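You operate a simulated robot arm through the tools that you are given. There is no shell and no other tool. Be economical: measure what you need, move in short steps, check, and stop when the job is done.

You are at the controls of a simulated robot arm. One attempt, no reset.

TASK
Pull the plug, fit the strainer, then tip the cold tea down the sink.
Fine: lay the plug on the strip between the sink and the counter's edge; put the mug back; the sink ends empty; spill nothing. Set down upright: sink plug, grey mug.
Where things are to end (x, y in the base frame): sink plug within 60 mm of [400, -200].
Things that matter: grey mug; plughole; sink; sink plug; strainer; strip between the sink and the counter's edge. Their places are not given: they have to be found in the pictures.

The check looks at the end state, three seconds after you hand in, the way a careful person would. Anything else that was tipped, shoved, dropped, spilled or broken makes it a failure.

THE ROBOT
A 6-joint arm with a two-finger parallel gripper, fixed in place. Base frame: the origin is at the foot of the arm, x ahead of it, y to its left, z up; the work surface is at about z = 890. Readings come in mm, rad, newtons and seconds.
With the tool pointing down near the work surface it reaches from about 240 to 660 mm from the base axis. Its first joint turns from -1.152 to 1.152 rad. Payload 2.9 kg.
Tool frame: the origin (TCP) lies between the finger pads and is the grasp point; the fingertips stand 30 mm ahead of it; z points along the fingers, y is the line along which they close. The gripper opens to 110 mm. The fingers are 20 mm wide and 10 mm thick; the gripper's body (48 by 112 mm) begins 55 mm behind the TCP.
Orientation is that of the tool frame in the base frame, as [roll, pitch, yaw] about the fixed x, y, z axes, in that order (R = Rz(yaw) Ry(pitch) Rx(roll)). With the fingers straight down and closing along the base's y, the tool's x points along the base's -x, its y along +y and its z along -z.

THE INTERFACE
- The arm moves only by the tool jog_arm. Its argument "commands" is text: rows parted by semicolons, each of 7 numbers parted by spaces: the gripper command, from -1 (fully open) to 1 (shut), values between in proportion, then the shift along the base's x, y, z in units of 30 mm (1.0 is 30 mm), then the turn, a rotation vector about the base's x, y, z in units of 4 degrees (1.0 is 4 degrees). In form: gripper x y z rx ry rz; .... A call has 1 to 10 rows; each row shifts and turns the commanded pose from where the row before left it. A call with a number of a shift or a turn outside -1 to 1 is refused whole. A row lasts 0.2 s, in which the tool goes at most 50 mm and 0.15 rad; a call with a longer step from one row to the next is refused whole, and so is a gripper value outside its range. Where a pose cannot be reached the arm comes as near as it can. A force on the tool above 70 N (or 10 N above the force at the start of the call, whichever is more), or a blocked arm, ends the call early, and 0.2 s more pass. Each finger travels about 108 mm/s and halts on what it meets, pressing with about 23 N; the grip force reading is that of the motor and also rises with nothing between the fingers. The clock runs only during rows and for 0.2 s after the last one: add rows that do not move to give the fingers time. It gives the time, the measured TCP pose, the force on the tool (base axes), the opening and the grip force at its end, in the units of the frame above (readings bear some noise), with the torque about the TCP (base axes, N m) and any sound that the robot's microphone picked up, and new pictures: "pictures" is both (left out), scene, wrist or none.
- Cameras (640 x 400 px; columns grow to the right, rows downward): "scene" is fixed at [90.7, 440.8, 1393.4]; the picture's right is [-0.64, -0.77, 0.00], its down [-0.37, 0.30, -0.88] and it looks along [0.68, -0.56, -0.48] (base axes); focal length 343 px, centre (320, 200). "wrist" rides on the gripper at [72, 17, -103] in the tool frame; the picture's right is [-0.23, 0.97, 0.00], its down [-0.76, -0.18, -0.62] and it looks along [-0.61, -0.14, 0.78] (tool axes); focal length 222 px, centre (320, 200).
- probe_pixels(camera, pixels): there is no depth. For up to 12 entries [column, row, z] of the newest picture of that camera ("zoom" is the newest enlarged one), the place [x, y] in the base frame at which the ray of that pixel passes the height z, good to about 2 mm. No time passes.
- zoom(camera, box): a new picture of the part [left, top, right, bottom] of that camera's present view, enlarged. No time passes.
- finish_job(): hands the job in; it is judged then, once.

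Work in short steps. Measure before you move; look again where a grasp or a placing could have gone wrong, and mend it. You have 80 turns and 200 pictures in all, those below and enlarged ones among them. Open the gripper and draw the arm clear of the work before you hand the job in, unless the task says otherwise; then end with one line.

The tools are called as a command line: name --argument value ..., lists and objects as JSON in quotes. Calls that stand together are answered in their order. jog_arm: Moves the arm, as the interface text tells. Its arguments: {"type":"object","properties":{"commands":{"type":"string"},"pictures":{"type":"string","enum":["both","scene","wrist","none"]}},"required":["commands"]} The other tools are called the same way: probe_pixels (camera, pixels) gives the place at which the rays of pixels pass given heights; zoom (camera, box) takes an enlarged picture of a part of a camera's view; finish_job () hands the job in.

At the start:

```text
time_s: 0.0
eef_pos: [378.4, -82.3, 1188.5]
ee_rot: [3.14, 0.0, -3.141]
ft_force: [-0.7, -0.5, -0.4]
wrist_torque: [-0.02, -0.01, -0.01]
gripper_width: 110.0
finger_force: 0.3
```

scene: 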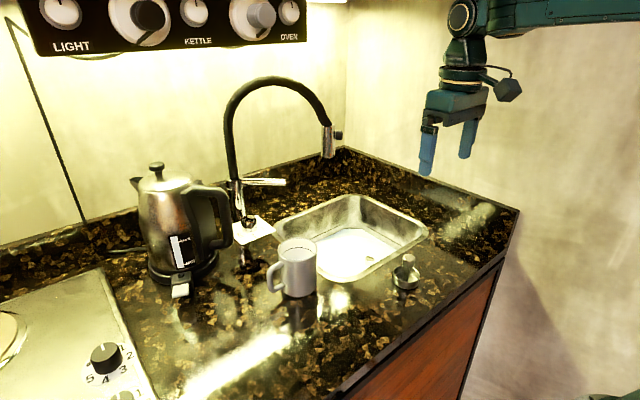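
wrist: 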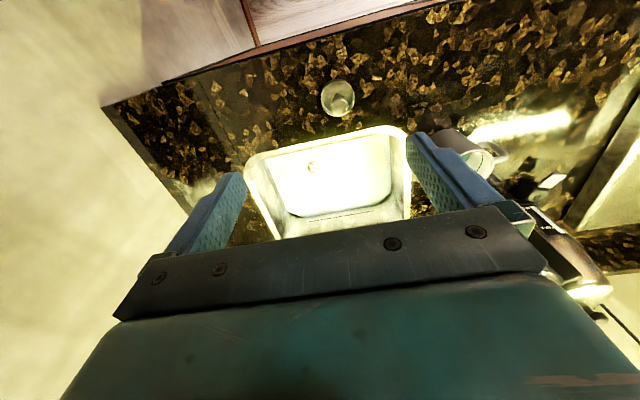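

The scene shows the sink near (350,240), a mug at (297,268), and a knobbed object at (406,275). I zoom in on these to tell the plug from the strainer.

zoom --camera "scene" --box '[260, 180, 450, 300]'

zoom --camera "wrist" --box '[220, 60, 540, 260]'

```text
3.33 times, centred on (355, 240) of scene
```

zoom: 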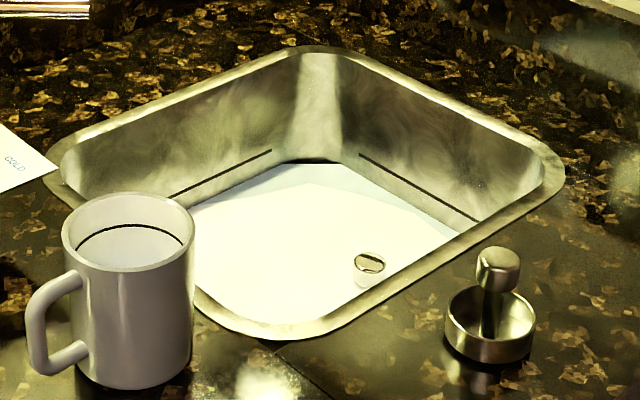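

```text
2.00 times, centred on (380, 160) of wrist
```

zoom: 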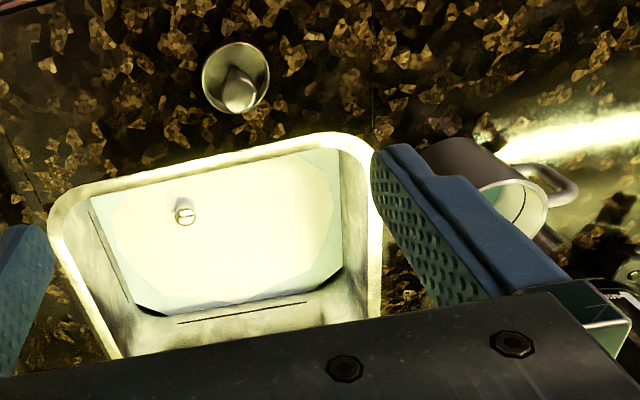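

In the sink's milky water the plug's grip shows at zoom (185,216), scene (366,260). The basket with a knob outside is the strainer. I probe them, the sink and the mug.

probe_pixels --camera "wrist" --pixels '[[312, 167, 850], [312, 167, 800], [337, 98, 890], [339, 103, 930], [245, 165, 890], [405, 128, 890], [410, 215, 890], [290, 233, 890], [475, 160, 985]]'

probe_pixels --camera "scene" --pixels '[[365, 257, 850], [365, 257, 800], [405, 284, 890], [408, 257, 930], [275, 228, 890], [345, 196, 890], [428, 232, 890], [342, 282, 890], [299, 296, 890], [298, 249, 985], [298, 249, 970], [272, 287, 910]]'

zoom --camera "scene" --box '[340, 230, 436, 290]'

```text
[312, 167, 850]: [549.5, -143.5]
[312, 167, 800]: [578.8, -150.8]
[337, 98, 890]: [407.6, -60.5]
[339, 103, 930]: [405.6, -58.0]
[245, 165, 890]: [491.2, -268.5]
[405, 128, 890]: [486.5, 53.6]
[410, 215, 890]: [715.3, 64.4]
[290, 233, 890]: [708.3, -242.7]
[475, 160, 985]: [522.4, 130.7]
```

```text
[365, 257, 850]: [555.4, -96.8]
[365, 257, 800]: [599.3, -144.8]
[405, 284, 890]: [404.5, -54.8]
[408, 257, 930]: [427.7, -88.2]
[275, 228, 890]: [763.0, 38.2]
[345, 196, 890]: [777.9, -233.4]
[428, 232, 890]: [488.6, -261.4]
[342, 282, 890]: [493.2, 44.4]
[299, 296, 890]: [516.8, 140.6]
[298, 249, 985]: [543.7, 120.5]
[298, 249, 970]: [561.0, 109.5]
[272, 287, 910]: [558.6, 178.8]
```

```text
6.67 times, centred on (388, 260) of scene
```

zoom: 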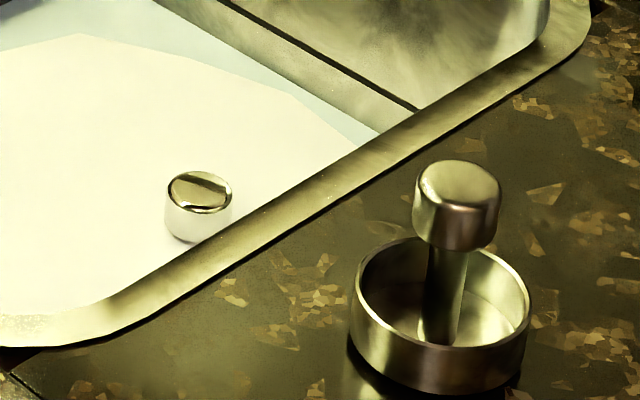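

Rays suggest the plug's knob is at about (590,-150) near z 800. I move closer above it to measure better.

jog_arm --commands "-1 0.8 -0.28 -0.8 0 0 0;-1 0.8 -0.28 -0.8 0 0 0;-1 0.8 -0.28 -0.8 0 0 0;-1 0.8 -0.28 -0.8 0 0 0;-1 0.8 -0.28 -0.8 0 0 0;-1 0.8 -0.28 -0.8 0 0 0;-1 0.8 -0.28 -0.8 0 0 0;-1 0 0 0 0 0 0"

```text
time_s: 1.8
eef_pos: [548.2, -139.3, 1022.6]
ee_rot: [-3.141, 0.0, -3.141]
ft_force: [-0.7, 0.8, 0.4]
wrist_torque: [-0.01, 0.0, -0.02]
gripper_width: 109.8
finger_force: 0.1
```

scene: 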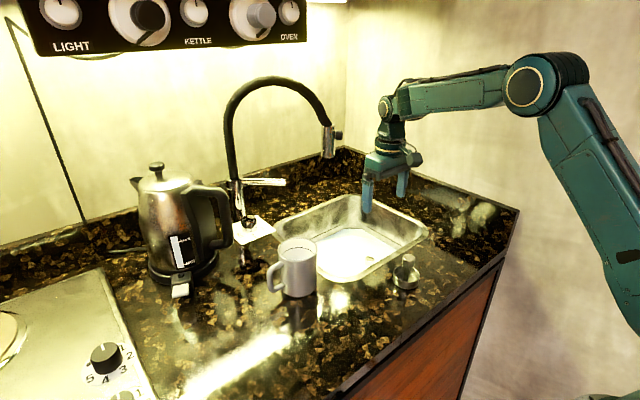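
wrist: 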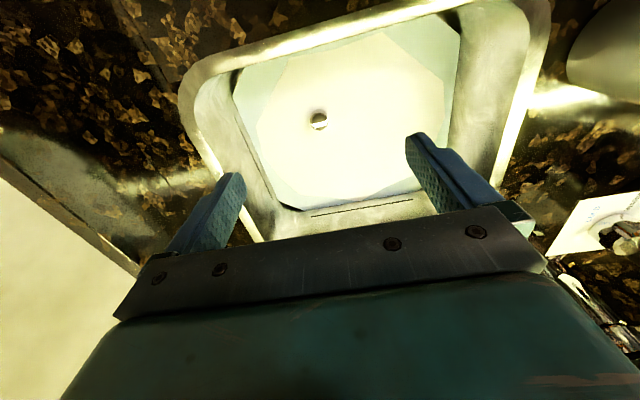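

zoom --camera "wrist" --box '[270, 90, 366, 150]'

probe_pixels --camera "wrist" --pixels '[[319, 117, 850], [319, 117, 820], [319, 117, 800], [319, 117, 780]]'

probe_pixels --camera "scene" --pixels '[[370, 258.5, 830], [370, 258.5, 815], [370, 258.5, 800], [370, 258.5, 785]]'

```text
6.67 times, centred on (318, 120) of wrist
```

zoom: 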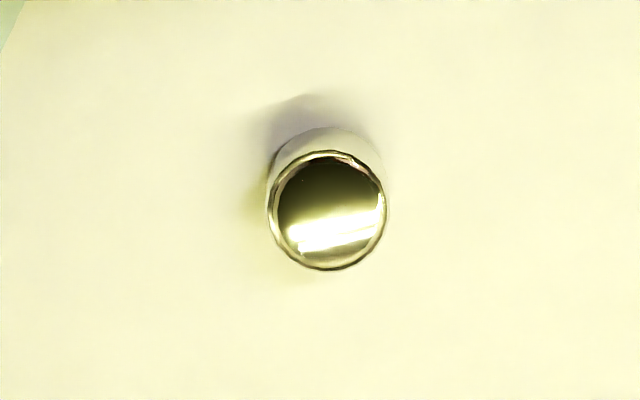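

```text
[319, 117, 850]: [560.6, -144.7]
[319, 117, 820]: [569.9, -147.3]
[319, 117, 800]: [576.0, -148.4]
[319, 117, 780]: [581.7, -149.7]
```

```text
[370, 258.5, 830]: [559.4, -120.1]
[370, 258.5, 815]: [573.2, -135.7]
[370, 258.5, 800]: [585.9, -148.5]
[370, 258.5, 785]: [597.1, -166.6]
```

The knob's top centre is at wrist (319.2,121.8); probe that precisely.

probe_pixels --camera "wrist" --pixels '[[319.2, 121.8, 820], [319.2, 121.8, 805], [319.2, 121.8, 795], [310, 121.8, 800], [328, 121.8, 800], [260, 75, 785], [345, 60, 770], [290, 207, 770], [200, 75, 890], [320, 20, 890]]'

probe_pixels --camera "scene" --pixels '[[370, 258.5, 805], [370, 258.5, 800], [370, 258.5, 795], [370, 266, 780], [370, 266, 770]]'

```text
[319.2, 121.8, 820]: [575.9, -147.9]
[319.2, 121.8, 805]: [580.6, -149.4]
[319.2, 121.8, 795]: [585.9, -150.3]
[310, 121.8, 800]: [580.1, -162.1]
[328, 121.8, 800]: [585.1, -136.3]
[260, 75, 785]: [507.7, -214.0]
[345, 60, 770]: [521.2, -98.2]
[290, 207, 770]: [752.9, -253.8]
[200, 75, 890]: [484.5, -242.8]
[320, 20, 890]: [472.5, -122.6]
```

```text
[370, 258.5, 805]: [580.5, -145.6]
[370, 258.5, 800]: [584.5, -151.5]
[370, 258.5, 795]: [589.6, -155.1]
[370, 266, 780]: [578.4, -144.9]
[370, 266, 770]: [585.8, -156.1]
```

The two rays agree: knob top at about (583,-150,801), about 26 mm wide. I descend above it with the opening at about 70 mm.

jog_arm --commands "-0.3 0.6 -0.2 -0.9 0 0 0;-0.3 0.57 -0.17 -0.9 0 0 0;-0.3 0 0 -0.9 0 0 0;-0.3 0 0 -0.9 0 0 0;-0.3 0 0 -0.9 0 0 0;-0.3 0 0 -0.9 0 0 0;-0.3 0 0 0 0 0 0"

```text
time_s: 3.4
eef_pos: [582.4, -152.8, 859.1]
ee_rot: [3.141, 0.0, 3.141]
ft_force: [0.2, -0.3, 0.3]
wrist_torque: [0.0, 0.0, 0.01]
gripper_width: 71.5
finger_force: 0.1
```

scene: 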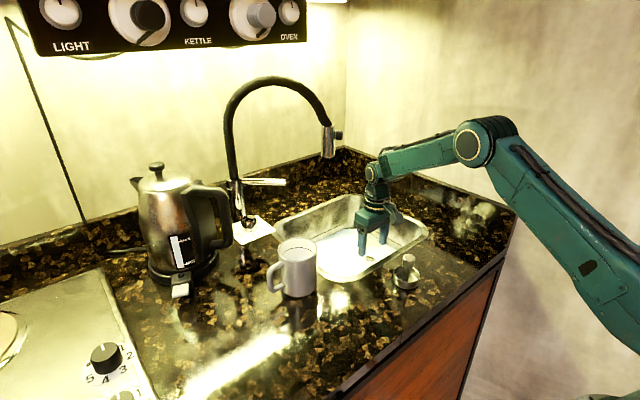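
wrist: 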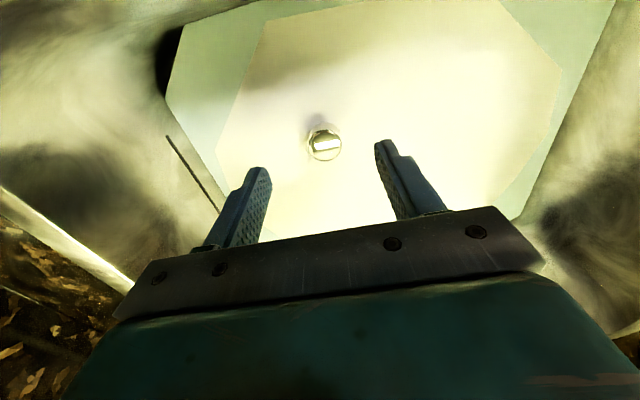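

The knob now shows at wrist (325,145); I probe it to confirm the alignment.

probe_pixels --camera "wrist" --pixels '[[325, 146, 801], [325, 146, 795], [325, 146, 785]]'

zoom --camera "wrist" --box '[220, 90, 460, 240]'

```text
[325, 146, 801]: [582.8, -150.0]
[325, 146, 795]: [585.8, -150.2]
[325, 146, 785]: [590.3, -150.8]
```

```text
2.67 times, centred on (340, 165) of wrist
```

zoom: 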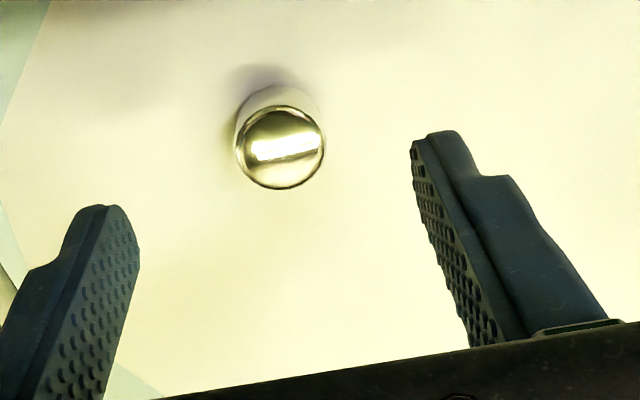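

Aligned. I descend to z ≈ 796 and close on the knob.

jog_arm --commands "-0.3 0.03 0.07 -0.7 0 0 0;-0.3 0 0 -0.7 0 0 0;-0.3 0 0 -0.7 0 0 0;-0.3 0 0 0 0 0 0;0.5 0 0 0 0 0 0;1 0 0 0 0 0 0;1 0 0 0 0 0 0;1 0 0 0 0 0 0"

```text
time_s: 5.2
eef_pos: [581.8, -150.4, 796.6]
ee_rot: [3.141, 0.001, 3.141]
ft_force: [-0.5, 0.2, 0.0]
wrist_torque: [0.0, -0.01, 0.03]
gripper_width: 27.2
finger_force: 23.0
```

scene: 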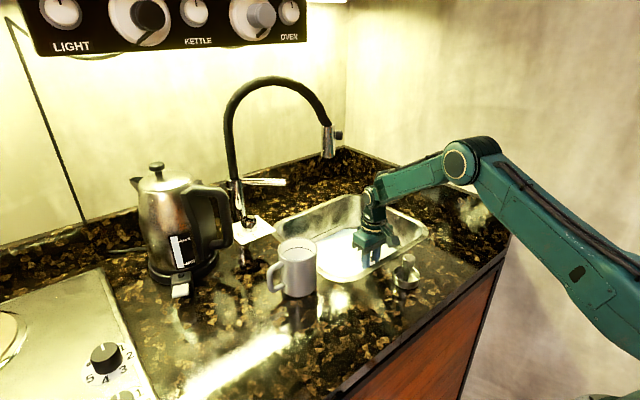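
wrist: 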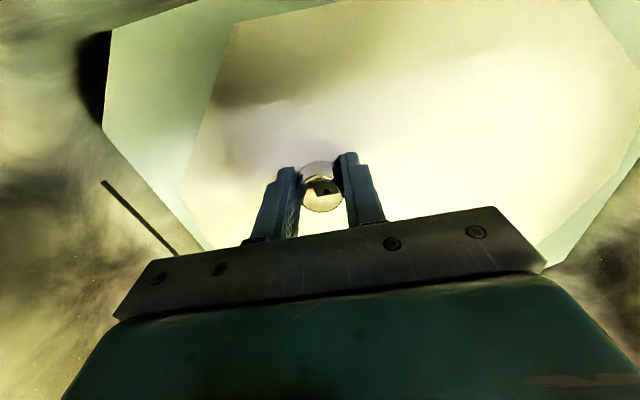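

The knob is held (27 mm, 23 N). I lift slowly and watch the force.

jog_arm --commands "1 0 0 0.1 0 0 0;1 0 0 0.1 0 0 0;1 0 0 0.2 0 0 0;1 0 0 0.3 0 0 0;1 0 0 0.4 0 0 0;1 0 0 0.5 0 0 0"

```text
time_s: 6.6
eef_pos: [582.8, -150.8, 844.3]
ee_rot: [-3.14, 0.0, 3.141]
ft_force: [-0.4, 0.3, -0.8]
wrist_torque: [-0.03, 0.02, 0.0]
gripper_width: 27.1
finger_force: 23.6
```

scene: 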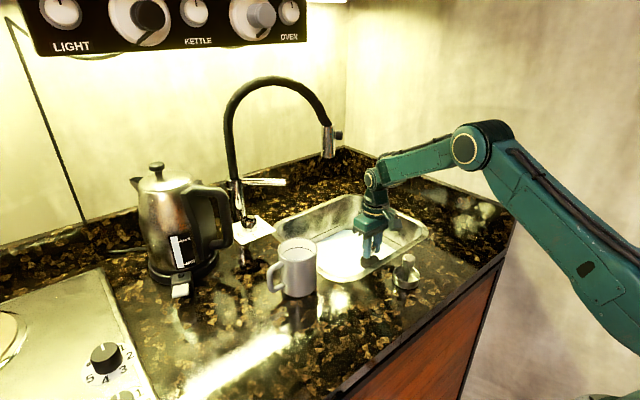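
wrist: 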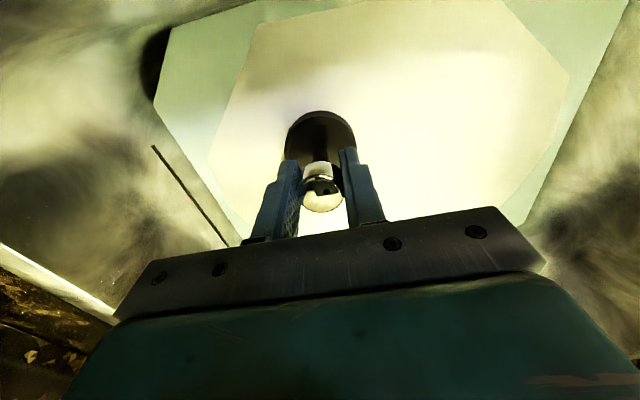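

The plug came out and hangs from the fingers. I lift it clear of the rim and pause over the sink so it drips there.

jog_arm --commands "1 0 0 0.9 0 0 0;1 0 0 0.9 0 0 0;1 0 0 0.9 0 0 0;1 0 0 0.9 0 0 0;1 0 0 0.6 0 0 0;1 0 0 0 0 0 0;1 0 0 0 0 0 0;1 0 0 0 0 0 0;1 0 0 0 0 0 0;1 0 0 0 0 0 0"

zoom --camera "scene" --box '[260, 160, 452, 280]'

```text
time_s: 8.8
eef_pos: [583.1, -148.8, 970.8]
ee_rot: [3.141, 0.0, -3.14]
ft_force: [-0.1, -0.4, -0.1]
wrist_torque: [0.03, 0.01, -0.02]
gripper_width: 27.0
finger_force: 23.0
```

scene: 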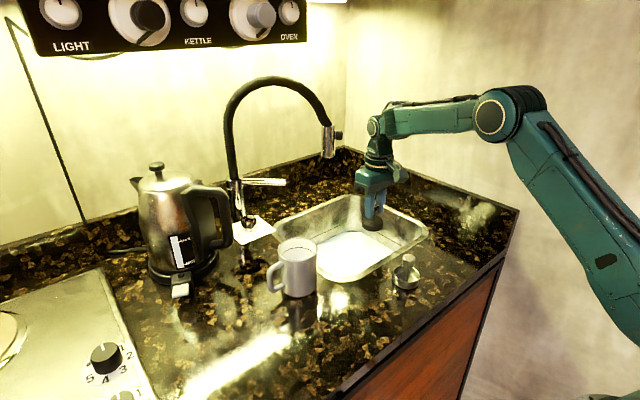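
wrist: 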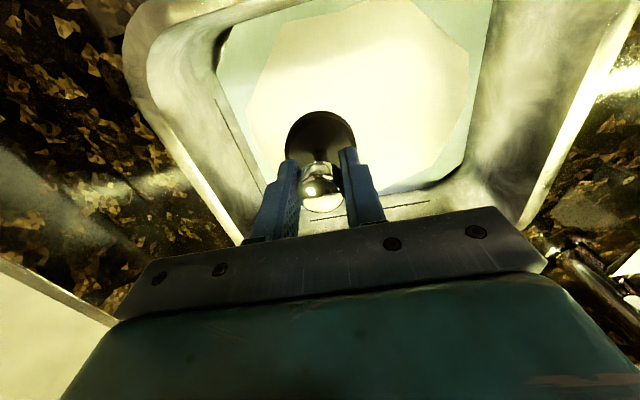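

```text
3.33 times, centred on (356, 220) of scene
```

zoom: 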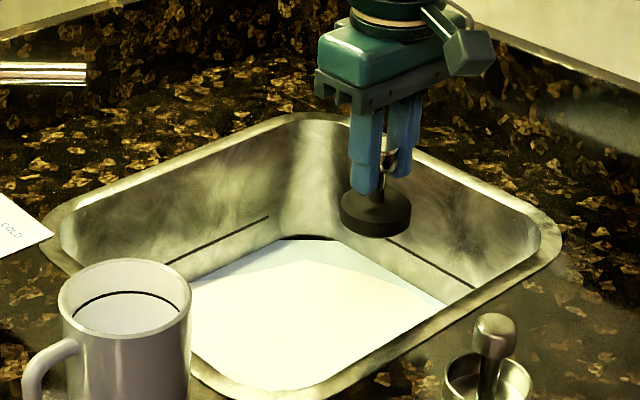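

I measure the plug's bottom height (scene ~ (373,230)) and the counter edge near the target.

probe_pixels --camera "scene" --pixels '[[373, 227.5, 930], [373, 227.5, 920], [373, 227.5, 910], [373, 227.5, 900], [480, 265, 890], [450, 285, 890]]'

zoom --camera "wrist" --box '[240, 90, 400, 220]'

```text
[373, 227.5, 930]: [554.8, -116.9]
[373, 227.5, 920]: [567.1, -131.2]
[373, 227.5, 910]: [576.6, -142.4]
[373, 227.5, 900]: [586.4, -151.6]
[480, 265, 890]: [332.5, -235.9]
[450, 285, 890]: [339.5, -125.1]
```

```text
3.08 times, centred on (320, 155) of wrist
```

zoom: 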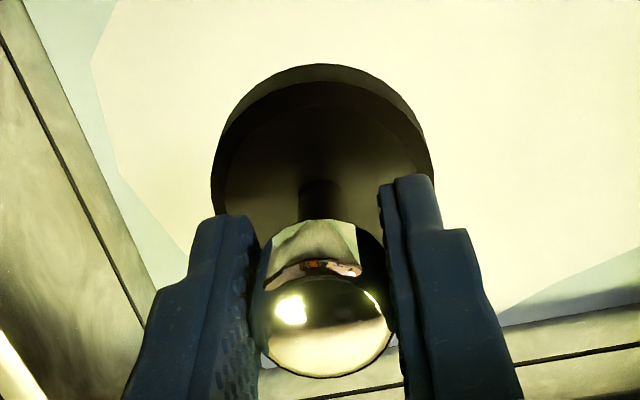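

Plug bottom is about 68 mm below the TCP. I carry it to above (400,-200) with the bottom ~30 mm above the counter.

jog_arm --commands "1 0 0 0.6 0 0 0;1 -0.87 -0.243 0 0 0 0;1 -0.87 -0.243 0 0 0 0;1 -0.87 -0.243 0 0 0 0;1 -0.87 -0.243 0 0 0 0;1 -0.87 -0.243 0 0 0 0;1 -0.87 -0.243 0 0 0 0;1 -0.87 -0.243 0 0 0 0;1 0 0 0 0 0 0;1 0 0 0 0 0 0"

zoom --camera "scene" --box '[330, 160, 522, 280]'

```text
time_s: 11.0
eef_pos: [400.4, -201.4, 987.4]
ee_rot: [-3.141, 0.001, 3.141]
ft_force: [-0.5, -0.8, -0.2]
wrist_torque: [0.02, -0.03, 0.0]
gripper_width: 27.0
finger_force: 23.3
```

scene: 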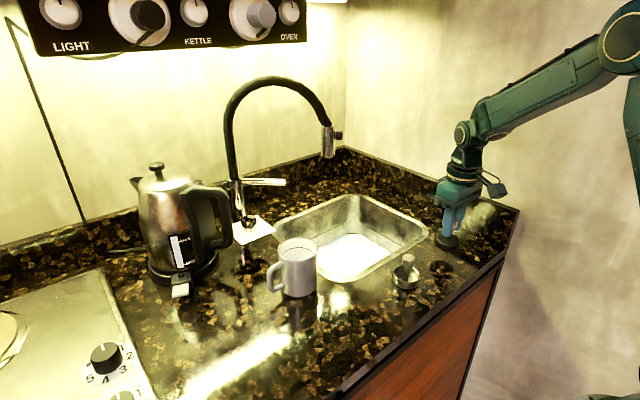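
wrist: 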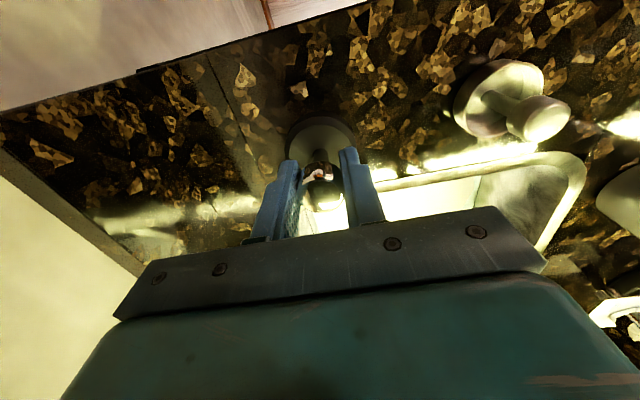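

```text
3.33 times, centred on (426, 220) of scene
```

zoom: 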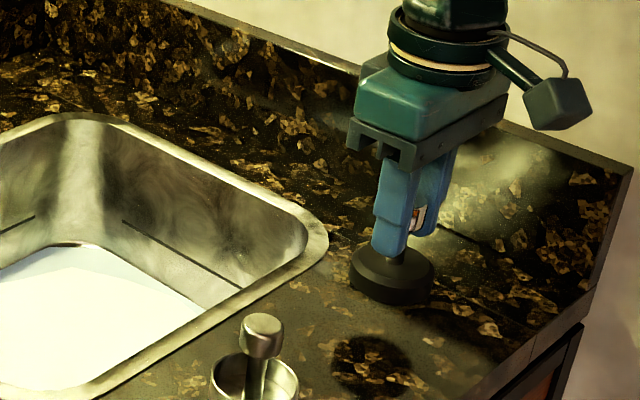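

The plug hangs upright over the spot. I lower it gently in small steps.

jog_arm --commands "1 0 0 -0.4 0 0 0;1 0 0 -0.3 0 0 0;1 0 0 -0.1 0 0 0;1 0 0 -0.1 0 0 0;1 0 0 -0.05 0 0 0;1 0 0 0 0 0 0" --pictures "none"

zoom --camera "scene" --box '[402, 200, 498, 260]'

```text
time_s: 12.4
eef_pos: [399.6, -201.0, 960.5]
ee_rot: [-3.14, 0.001, 3.141]
ft_force: [0.1, 0.4, -1.0]
wrist_torque: [0.0, 0.03, -0.04]
gripper_width: 27.1
finger_force: 22.8
```

```text
6.67 times, centred on (450, 230) of scene
```

zoom: 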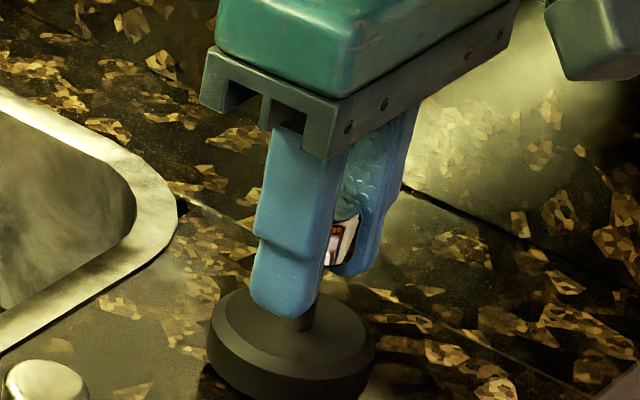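

Not in contact yet; I go on in 1.5 mm steps.

jog_arm --commands "1 0 0 -0.05 0 0 0;1 0 0 -0.05 0 0 0;1 0 0 0 0 0 0" --pictures "none"

```text
time_s: 13.2
eef_pos: [399.2, -202.2, 958.5]
ee_rot: [-3.142, 0.0, -3.141]
ft_force: [0.2, 0.9, -0.5]
wrist_torque: [0.0, -0.01, 0.01]
gripper_width: 26.9
finger_force: 22.7
```

jog_arm --commands "1 0 0 -0.05 0 0 0;1 0 0 -0.05 0 0 0;1 0 0 -0.05 0 0 0;1 0 0 0 0 0 0" --pictures "none"

zoom --camera "scene" --box '[402, 200, 498, 260]'

```text
time_s: 14.2
eef_pos: [399.1, -200.9, 954.5]
ee_rot: [-3.139, 0.005, -3.141]
ft_force: [-5.4, 1.4, 31.8]
wrist_torque: [0.15, -0.14, 0.01]
gripper_width: 27.4
finger_force: 23.4
```

```text
6.67 times, centred on (450, 230) of scene
```

zoom: 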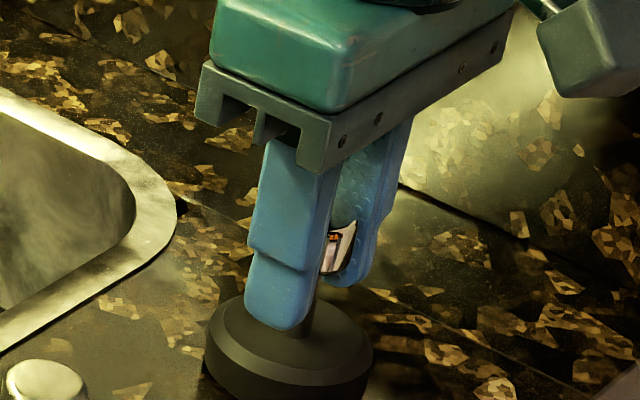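

Contact (32 N). I ease up 1.5 mm, open, then rise straight up.

jog_arm --commands "1 0 0 0.05 0 0 0;0.4 0 0 0 0 0 0;-0.2 0 0 0 0 0 0;-0.2 0 0 0 0 0 0;-0.2 0 0 0.8 0 0 0;-0.2 0 0 0.9 0 0 0;-0.2 0 0 0.9 0 0 0;-0.2 0 0 0 0 0 0"

zoom --camera "scene" --box '[330, 180, 490, 300]'

```text
time_s: 16.0
eef_pos: [399.5, -201.0, 1032.1]
ee_rot: [-3.141, 0.0, 3.141]
ft_force: [-0.6, -0.2, -0.5]
wrist_torque: [-0.03, -0.01, 0.0]
gripper_width: 66.1
finger_force: 0.2
```

scene: 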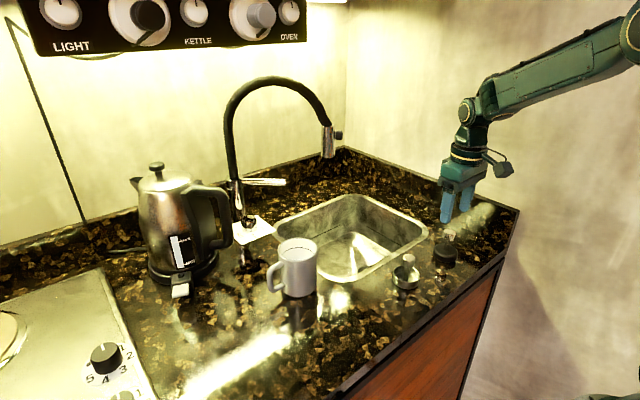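
wrist: 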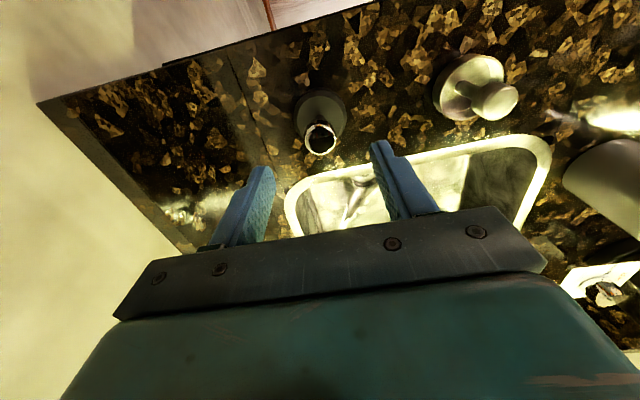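

```text
3.33 times, centred on (410, 240) of scene
```

zoom: 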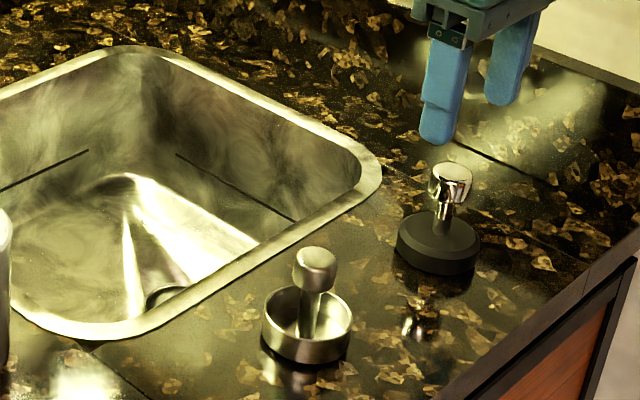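

The sink is empty and the plug stands upright. Next I move over toward the strainer to measure its knob.

jog_arm --commands "-0.2 0 0.95 0 0 0 0;-0.2 0 0.95 0 0 0 0;-0.2 0 0.95 0 0 0 0;-0.2 0 0.95 0 0 0 0;-0.2 0 0.95 0 0 0 0;-0.2 0 0 0 0 0 0"

zoom --camera "wrist" --box '[240, 60, 400, 160]'

zoom --camera "scene" --box '[360, 230, 456, 290]'

```text
time_s: 17.4
eef_pos: [397.9, -57.2, 1031.8]
ee_rot: [3.141, 0.0, 3.141]
ft_force: [1.1, -0.1, -1.4]
wrist_torque: [-0.01, 0.01, 0.01]
gripper_width: 65.9
finger_force: 0.0
```

scene: 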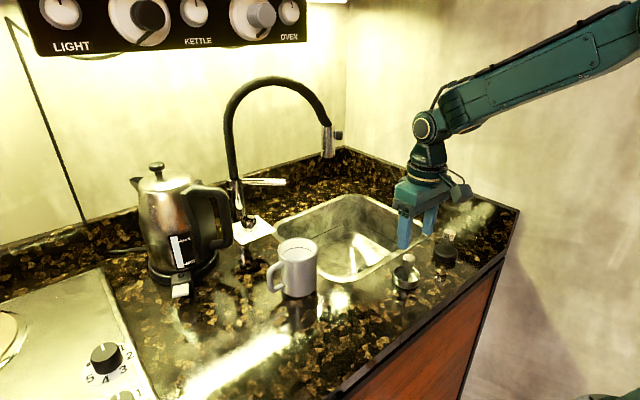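
wrist: 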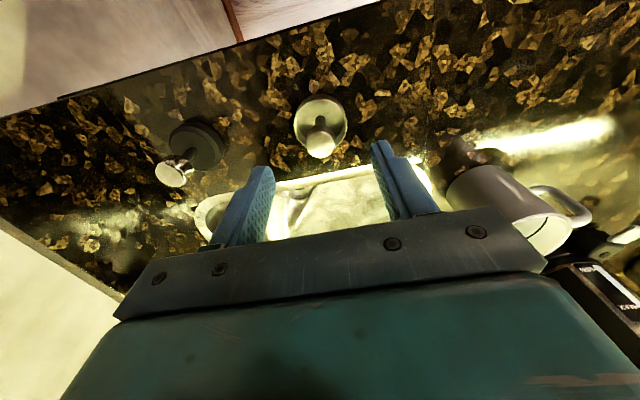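

```text
4.00 times, centred on (320, 110) of wrist
```

zoom: 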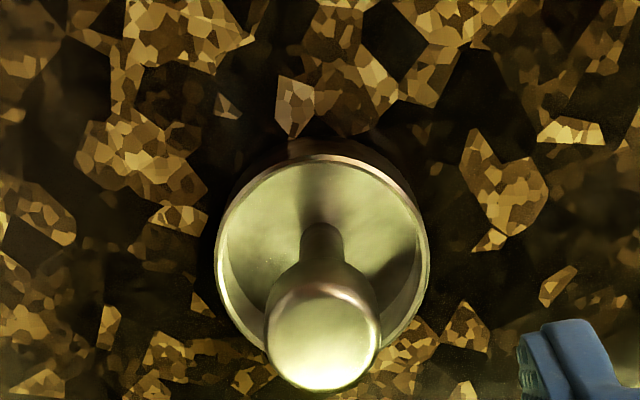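

```text
6.67 times, centred on (408, 260) of scene
```

zoom: 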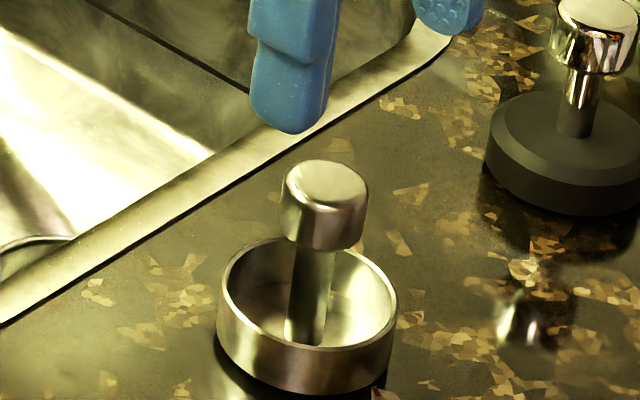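

Knob top: wrist (320.5,145), scene (409,257.5). I triangulate it, and the basket rim.

probe_pixels --camera "wrist" --pixels '[[320.5, 145, 960], [320.5, 145, 950], [320.5, 145, 940], [320.5, 122, 910], [294, 122, 910], [347, 122, 910], [320.5, 98, 910]]'

probe_pixels --camera "scene" --pixels '[[409, 257.5, 960], [409, 257.5, 950], [409, 257.5, 940], [406, 273.5, 915], [406, 288.5, 890], [392.5, 273.5, 915], [419.5, 273.5, 915]]'

```text
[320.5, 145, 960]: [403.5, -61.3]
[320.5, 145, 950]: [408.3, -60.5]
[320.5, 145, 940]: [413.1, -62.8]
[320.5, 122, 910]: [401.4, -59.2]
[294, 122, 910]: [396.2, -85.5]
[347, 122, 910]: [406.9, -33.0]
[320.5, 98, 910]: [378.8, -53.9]
```

```text
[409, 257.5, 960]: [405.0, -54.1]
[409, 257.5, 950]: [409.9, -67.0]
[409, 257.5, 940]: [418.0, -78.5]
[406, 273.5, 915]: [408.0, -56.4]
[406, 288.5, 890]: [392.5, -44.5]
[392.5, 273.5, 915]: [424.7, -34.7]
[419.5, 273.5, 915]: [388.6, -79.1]
```

The knob top sits at about (406,-61,954), the basket rim at about z 908. I descend to z ≈ 946 (tips at 916) and grip the knob.

jog_arm --commands "-0.2 0.27 -0.13 -0.8 0 0 0;-0.2 0 0 -0.8 0 0 0;-0.2 0 0 -0.8 0 0 0;-0.2 0 0 -0.45 0 0 0;-0.2 0 0 0 0 0 0;0.5 0 0 0 0 0 0;1 0 0 0 0 0 0;1 0 0 0 0 0 0"

zoom --camera "scene" --box '[360, 230, 456, 290]'

```text
time_s: 19.2
eef_pos: [407.6, -63.6, 946.0]
ee_rot: [-3.141, -0.001, 3.141]
ft_force: [0.4, 0.6, 0.2]
wrist_torque: [0.02, 0.0, 0.01]
gripper_width: 24.8
finger_force: 23.4
```

scene: 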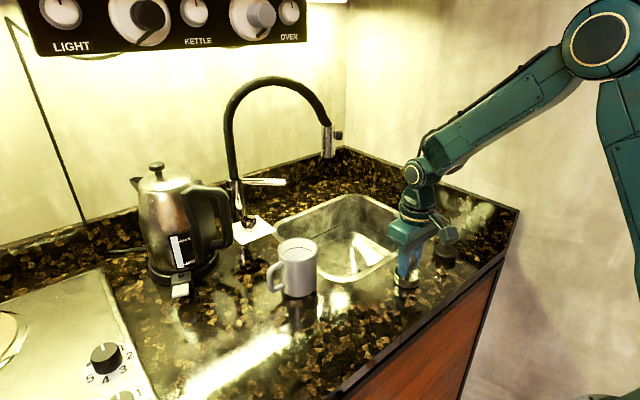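
wrist: 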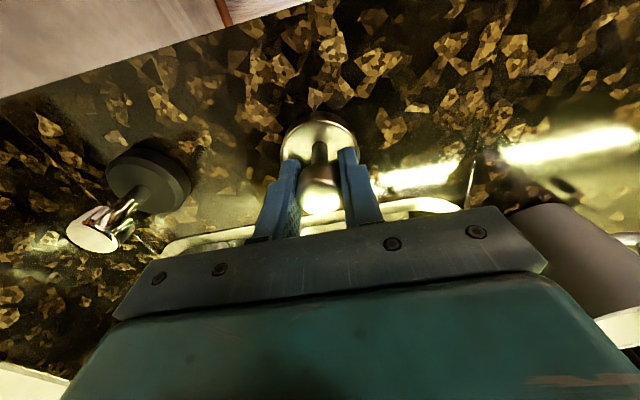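

```text
6.67 times, centred on (408, 260) of scene
```

zoom: 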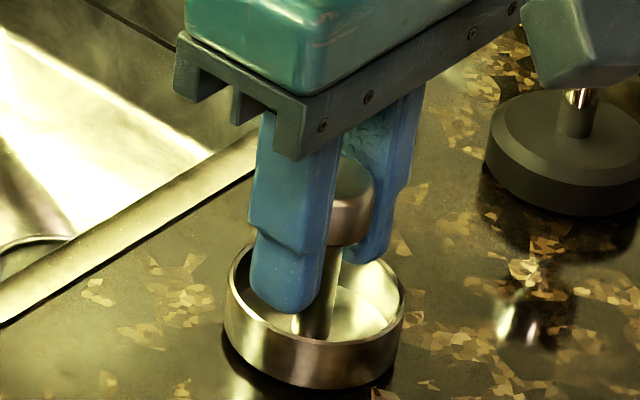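

Gripped. I lift and move partway over the sink, so the wrist camera can see the plughole past the strainer.

jog_arm --commands "1 0 0 0.5 0 0 0;1 0 0 0.9 0 0 0;1 0 0 0.9 0 0 0;1 0.8 0 0.6 0 0 0;1 0.8 0 0 0 0 0;1 0.8 0 0 0 0 0;1 0 0 0 0 0 0"

zoom --camera "wrist" --box '[200, 60, 440, 210]'

zoom --camera "scene" --box '[320, 200, 448, 280]'

```text
time_s: 20.8
eef_pos: [478.1, -62.3, 1034.9]
ee_rot: [-3.141, -0.001, 3.141]
ft_force: [-1.0, 0.1, -0.9]
wrist_torque: [0.06, -0.03, -0.03]
gripper_width: 25.1
finger_force: 23.0
```

scene: 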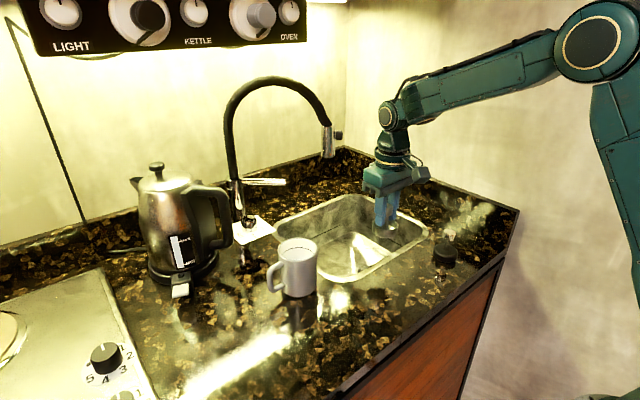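
wrist: 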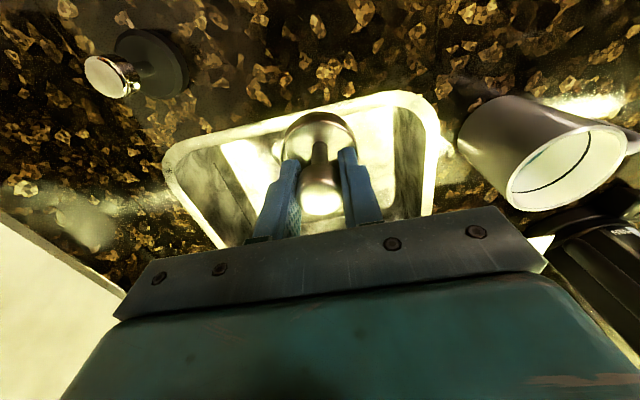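

```text
2.67 times, centred on (320, 135) of wrist
```

zoom: 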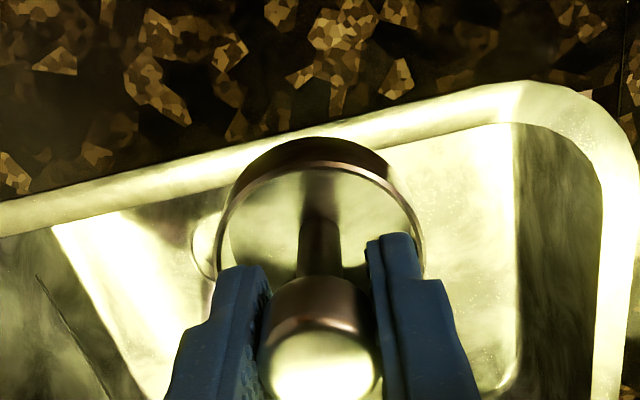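

```text
5.00 times, centred on (384, 240) of scene
```

zoom: 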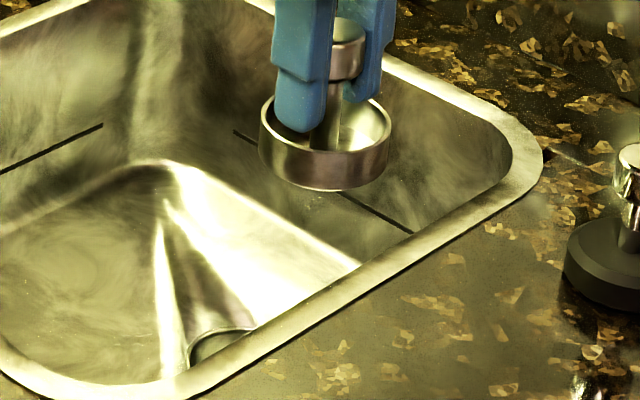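

The hole hides behind the strainer, at wrist ~ (280,150). I shift sideways in y to see it clear.

jog_arm --commands "1 0 -0.9 0 0 0 0;1 0 -0.9 0 0 0 0;1 0 -0.9 0 0 0 0;1 0 -0.9 0 0 0 0;1 0 -0.9 0 0 0 0;1 0 -0.9 0 0 0 0;1 0 0 0 0 0 0"

zoom --camera "wrist" --box '[320, 60, 480, 160]'

```text
time_s: 22.4
eef_pos: [478.5, -225.0, 1034.4]
ee_rot: [3.141, 0.0, 3.141]
ft_force: [0.8, 0.1, -0.8]
wrist_torque: [0.01, -0.04, 0.01]
gripper_width: 25.1
finger_force: 24.1
```

scene: 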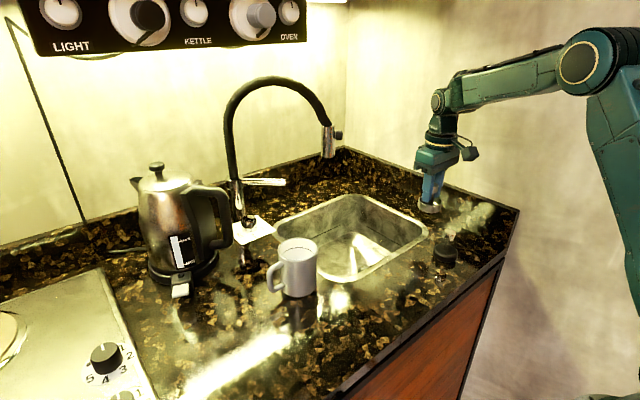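
wrist: 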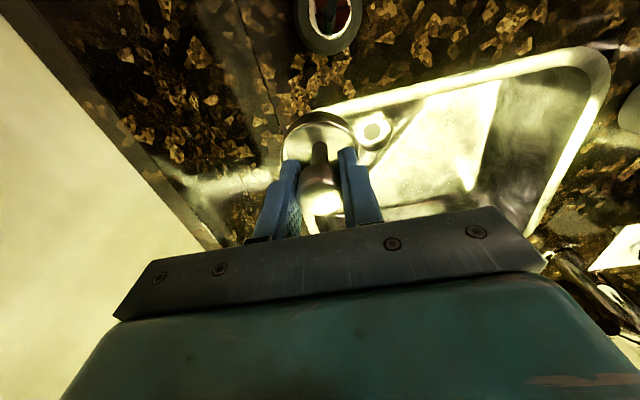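

```text
4.00 times, centred on (400, 110) of wrist
```

zoom: 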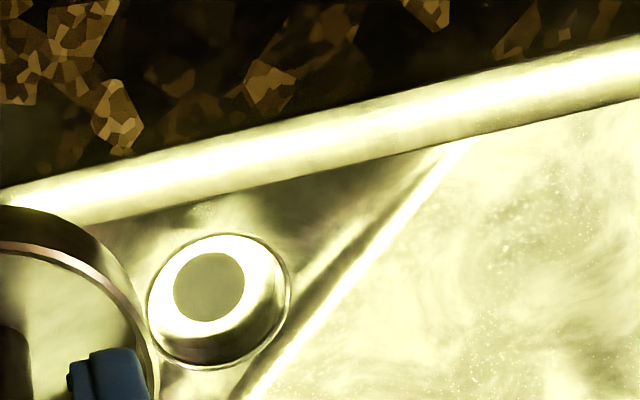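

The plughole is visible at wrist (375,135), with the recess's rim from zoom columns 148 to 291.

probe_pixels --camera "wrist" --pixels '[[375, 135.3, 760], [375, 135.3, 750], [375, 135.3, 740], [375, 135.3, 730], [357, 135.3, 745], [392.7, 135.3, 745], [375, 119, 745], [375, 152, 745], [372, 131.5, 730], [372, 131.5, 720]]'

zoom --camera "scene" --box '[320, 220, 416, 280]'

```text
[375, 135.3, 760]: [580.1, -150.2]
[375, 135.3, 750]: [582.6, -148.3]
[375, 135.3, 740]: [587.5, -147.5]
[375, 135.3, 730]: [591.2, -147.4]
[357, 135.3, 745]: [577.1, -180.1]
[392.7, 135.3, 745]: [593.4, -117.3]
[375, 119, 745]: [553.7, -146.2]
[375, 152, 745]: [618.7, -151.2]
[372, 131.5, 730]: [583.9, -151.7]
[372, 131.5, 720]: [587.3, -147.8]
```

```text
6.67 times, centred on (368, 250) of scene
```

zoom: 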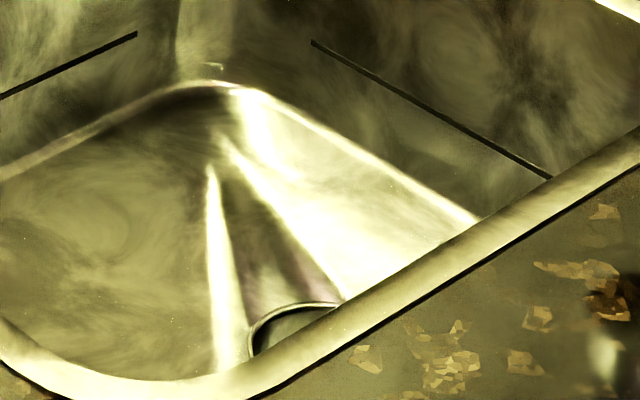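

Plughole centre about (583,-150), rim ~z 748. The strainer (bottom 56 mm under the TCP) should seat at TCP z ≈ 785. I go above it and partly down.

jog_arm --commands "1 0.9 0.62 0 0 0 0;1 0.9 0.62 0 0 0 0;1 0.9 0.62 0 0 0 0;1 0.82 0.62 0 0 0 0;1 0 0 -0.9 0 0 0;1 0 0 -0.9 0 0 0;1 0 0 -0.9 0 0 0;1 0 0 -0.9 0 0 0;1 0 0 -0.9 0 0 0;1 0 0 -0.9 0 0 0"

zoom --camera "wrist" --box '[240, 60, 400, 220]'

```text
time_s: 24.6
eef_pos: [586.6, -151.3, 871.7]
ee_rot: [-3.141, 0.0, 3.141]
ft_force: [0.3, 1.0, -0.8]
wrist_torque: [0.02, -0.01, 0.01]
gripper_width: 24.6
finger_force: 22.8
```

scene: 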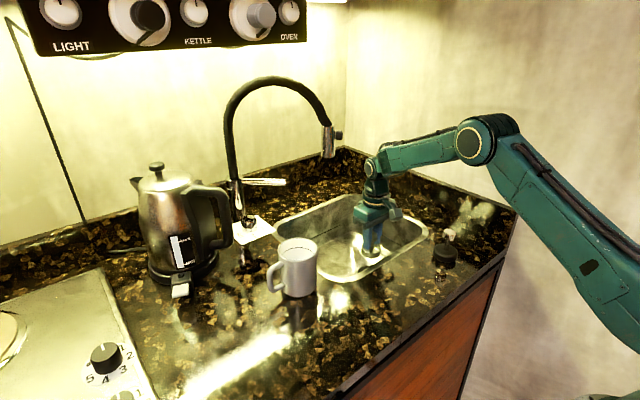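
wrist: 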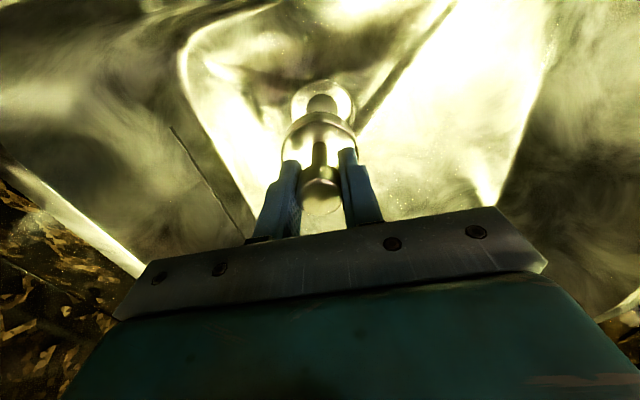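

```text
2.50 times, centred on (320, 140) of wrist
```

zoom: 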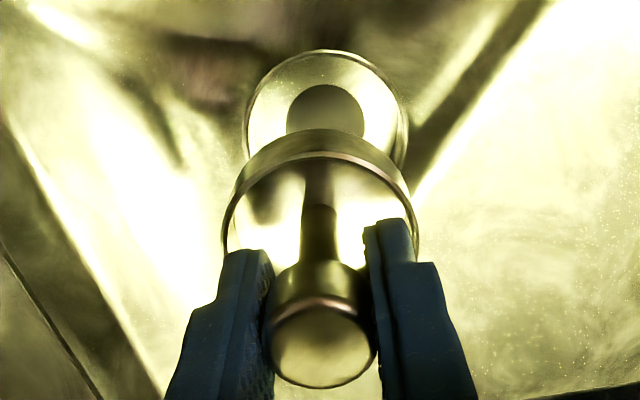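

I probe the hole's centre (322.2,110) and the strainer's basket rim centre from this view.

probe_pixels --camera "wrist" --pixels '[[322.2, 110, 755], [322.2, 110, 748], [322.2, 110, 740], [289.2, 108, 748], [355.2, 108, 748], [322.2, 80, 748], [320.2, 147, 834], [281, 152, 834], [359.6, 152, 834]]'

```text
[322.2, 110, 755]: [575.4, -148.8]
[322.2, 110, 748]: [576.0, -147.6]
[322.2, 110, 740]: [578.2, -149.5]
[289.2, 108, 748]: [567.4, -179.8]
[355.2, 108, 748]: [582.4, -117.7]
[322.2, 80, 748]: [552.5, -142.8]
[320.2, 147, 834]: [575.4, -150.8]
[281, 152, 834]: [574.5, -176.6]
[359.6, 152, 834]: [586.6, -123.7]
```

Everything lines up at about (583,-149). I descend slowly toward seating, watching the force.

jog_arm --commands "1 -0.05 0.04 -0.8 0 0 0;1 0 0 -0.8 0 0 0;1 0 0 -0.6 0 0 0;1 0 0 -0.2 0 0 0;1 0 0 -0.1 0 0 0;1 0 0 0 0 0 0"

zoom --camera "wrist" --box '[192, 60, 448, 220]'

```text
time_s: 26.0
eef_pos: [584.0, -149.6, 798.3]
ee_rot: [-3.142, -0.001, 3.141]
ft_force: [-0.5, -0.2, 0.2]
wrist_torque: [0.04, 0.02, -0.01]
gripper_width: 24.7
finger_force: 23.2
```

scene: 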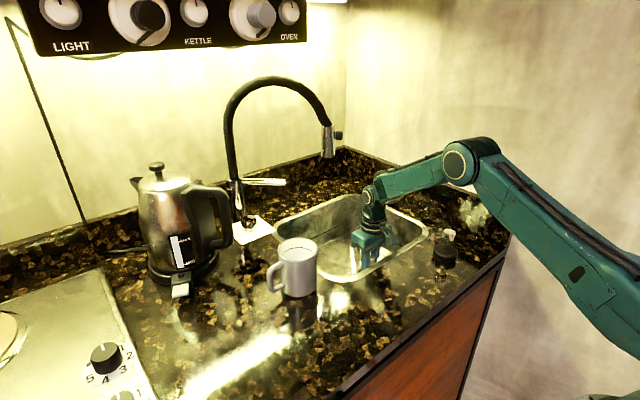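
wrist: 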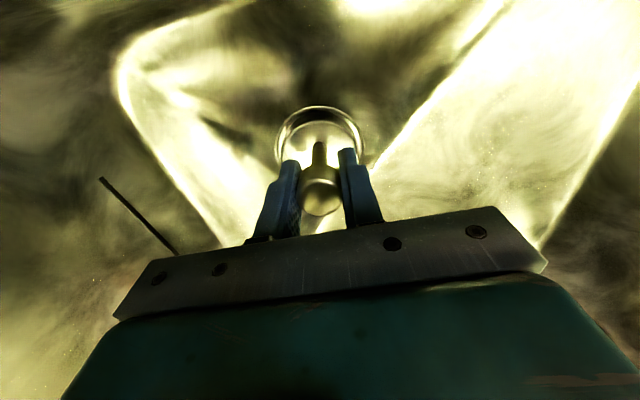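

```text
2.50 times, centred on (320, 140) of wrist
```

zoom: 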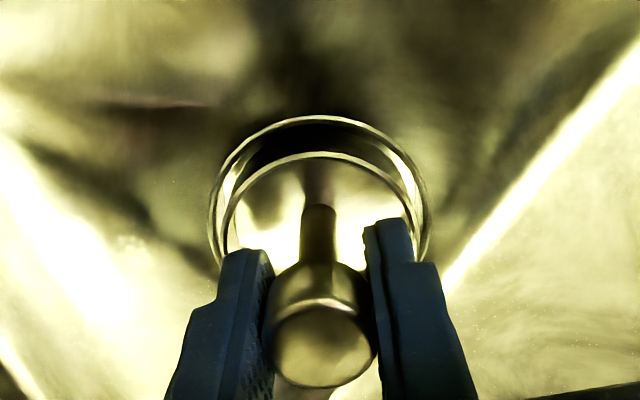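

The basket sits concentric in the hole; I lower further in small steps.

jog_arm --commands "1 0 0 -0.1 0 0 0;1 0 0 -0.1 0 0 0;1 0 0 -0.1 0 0 0;1 0 0 -0.05 0 0 0;1 0 0 0 0 0 0" --pictures "none"

zoom --camera "wrist" --box '[192, 60, 448, 220]'

```text
time_s: 27.2
eef_pos: [584.5, -149.4, 785.0]
ee_rot: [3.141, 0.002, 3.14]
ft_force: [0.3, -0.3, -0.4]
wrist_torque: [-0.03, 0.02, -0.02]
gripper_width: 24.8
finger_force: 22.9
```

```text
2.50 times, centred on (320, 140) of wrist
```

zoom: 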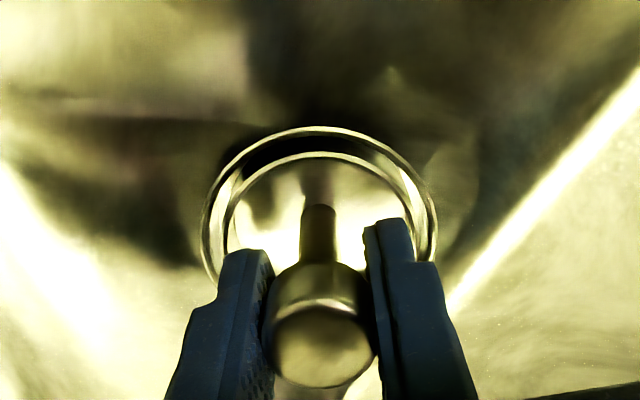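

No contact yet at 785; continuing down.

jog_arm --commands "1 0 0 -0.1 0 0 0;1 0 0 -0.1 0 0 0;1 0 0 -0.1 0 0 0;1 0 0 0 0 0 0" --pictures "none"

zoom --camera "wrist" --box '[192, 60, 448, 220]'

```text
time_s: 28.2
eef_pos: [588.5, -150.0, 783.5]
ee_rot: [-3.14, 0.01, -3.141]
ft_force: [13.8, -2.6, 41.2]
wrist_torque: [0.98, 5.43, 0.11]
gripper_width: 24.2
finger_force: 23.3
```

```text
2.50 times, centred on (320, 140) of wrist
```

zoom: 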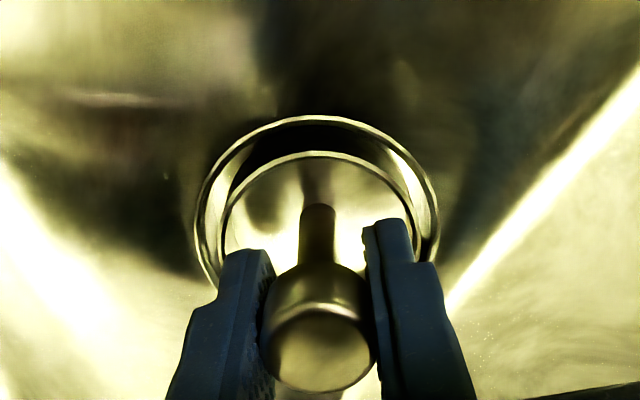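

Force jumped with a torque that implies contact ~100–150 mm behind the tool: the camera housing is touching the near rim. I back up to ~785 and check that the load is gone.

jog_arm --commands "1 0 0 0.15 0 0 0;1 0 0 0.15 0 0 0;1 0 0 0 0 0 0" --pictures "none"

zoom --camera "scene" --box '[320, 170, 448, 290]'

```text
time_s: 29.0
eef_pos: [584.9, -148.9, 785.7]
ee_rot: [-3.142, 0.001, -3.142]
ft_force: [19.0, 1.4, -0.6]
wrist_torque: [-0.46, 0.88, -0.5]
gripper_width: 24.6
finger_force: 23.2
```

```text
3.33 times, centred on (384, 230) of scene
```

zoom: 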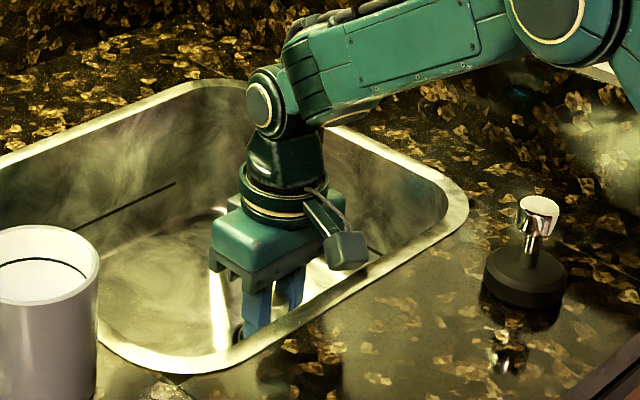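

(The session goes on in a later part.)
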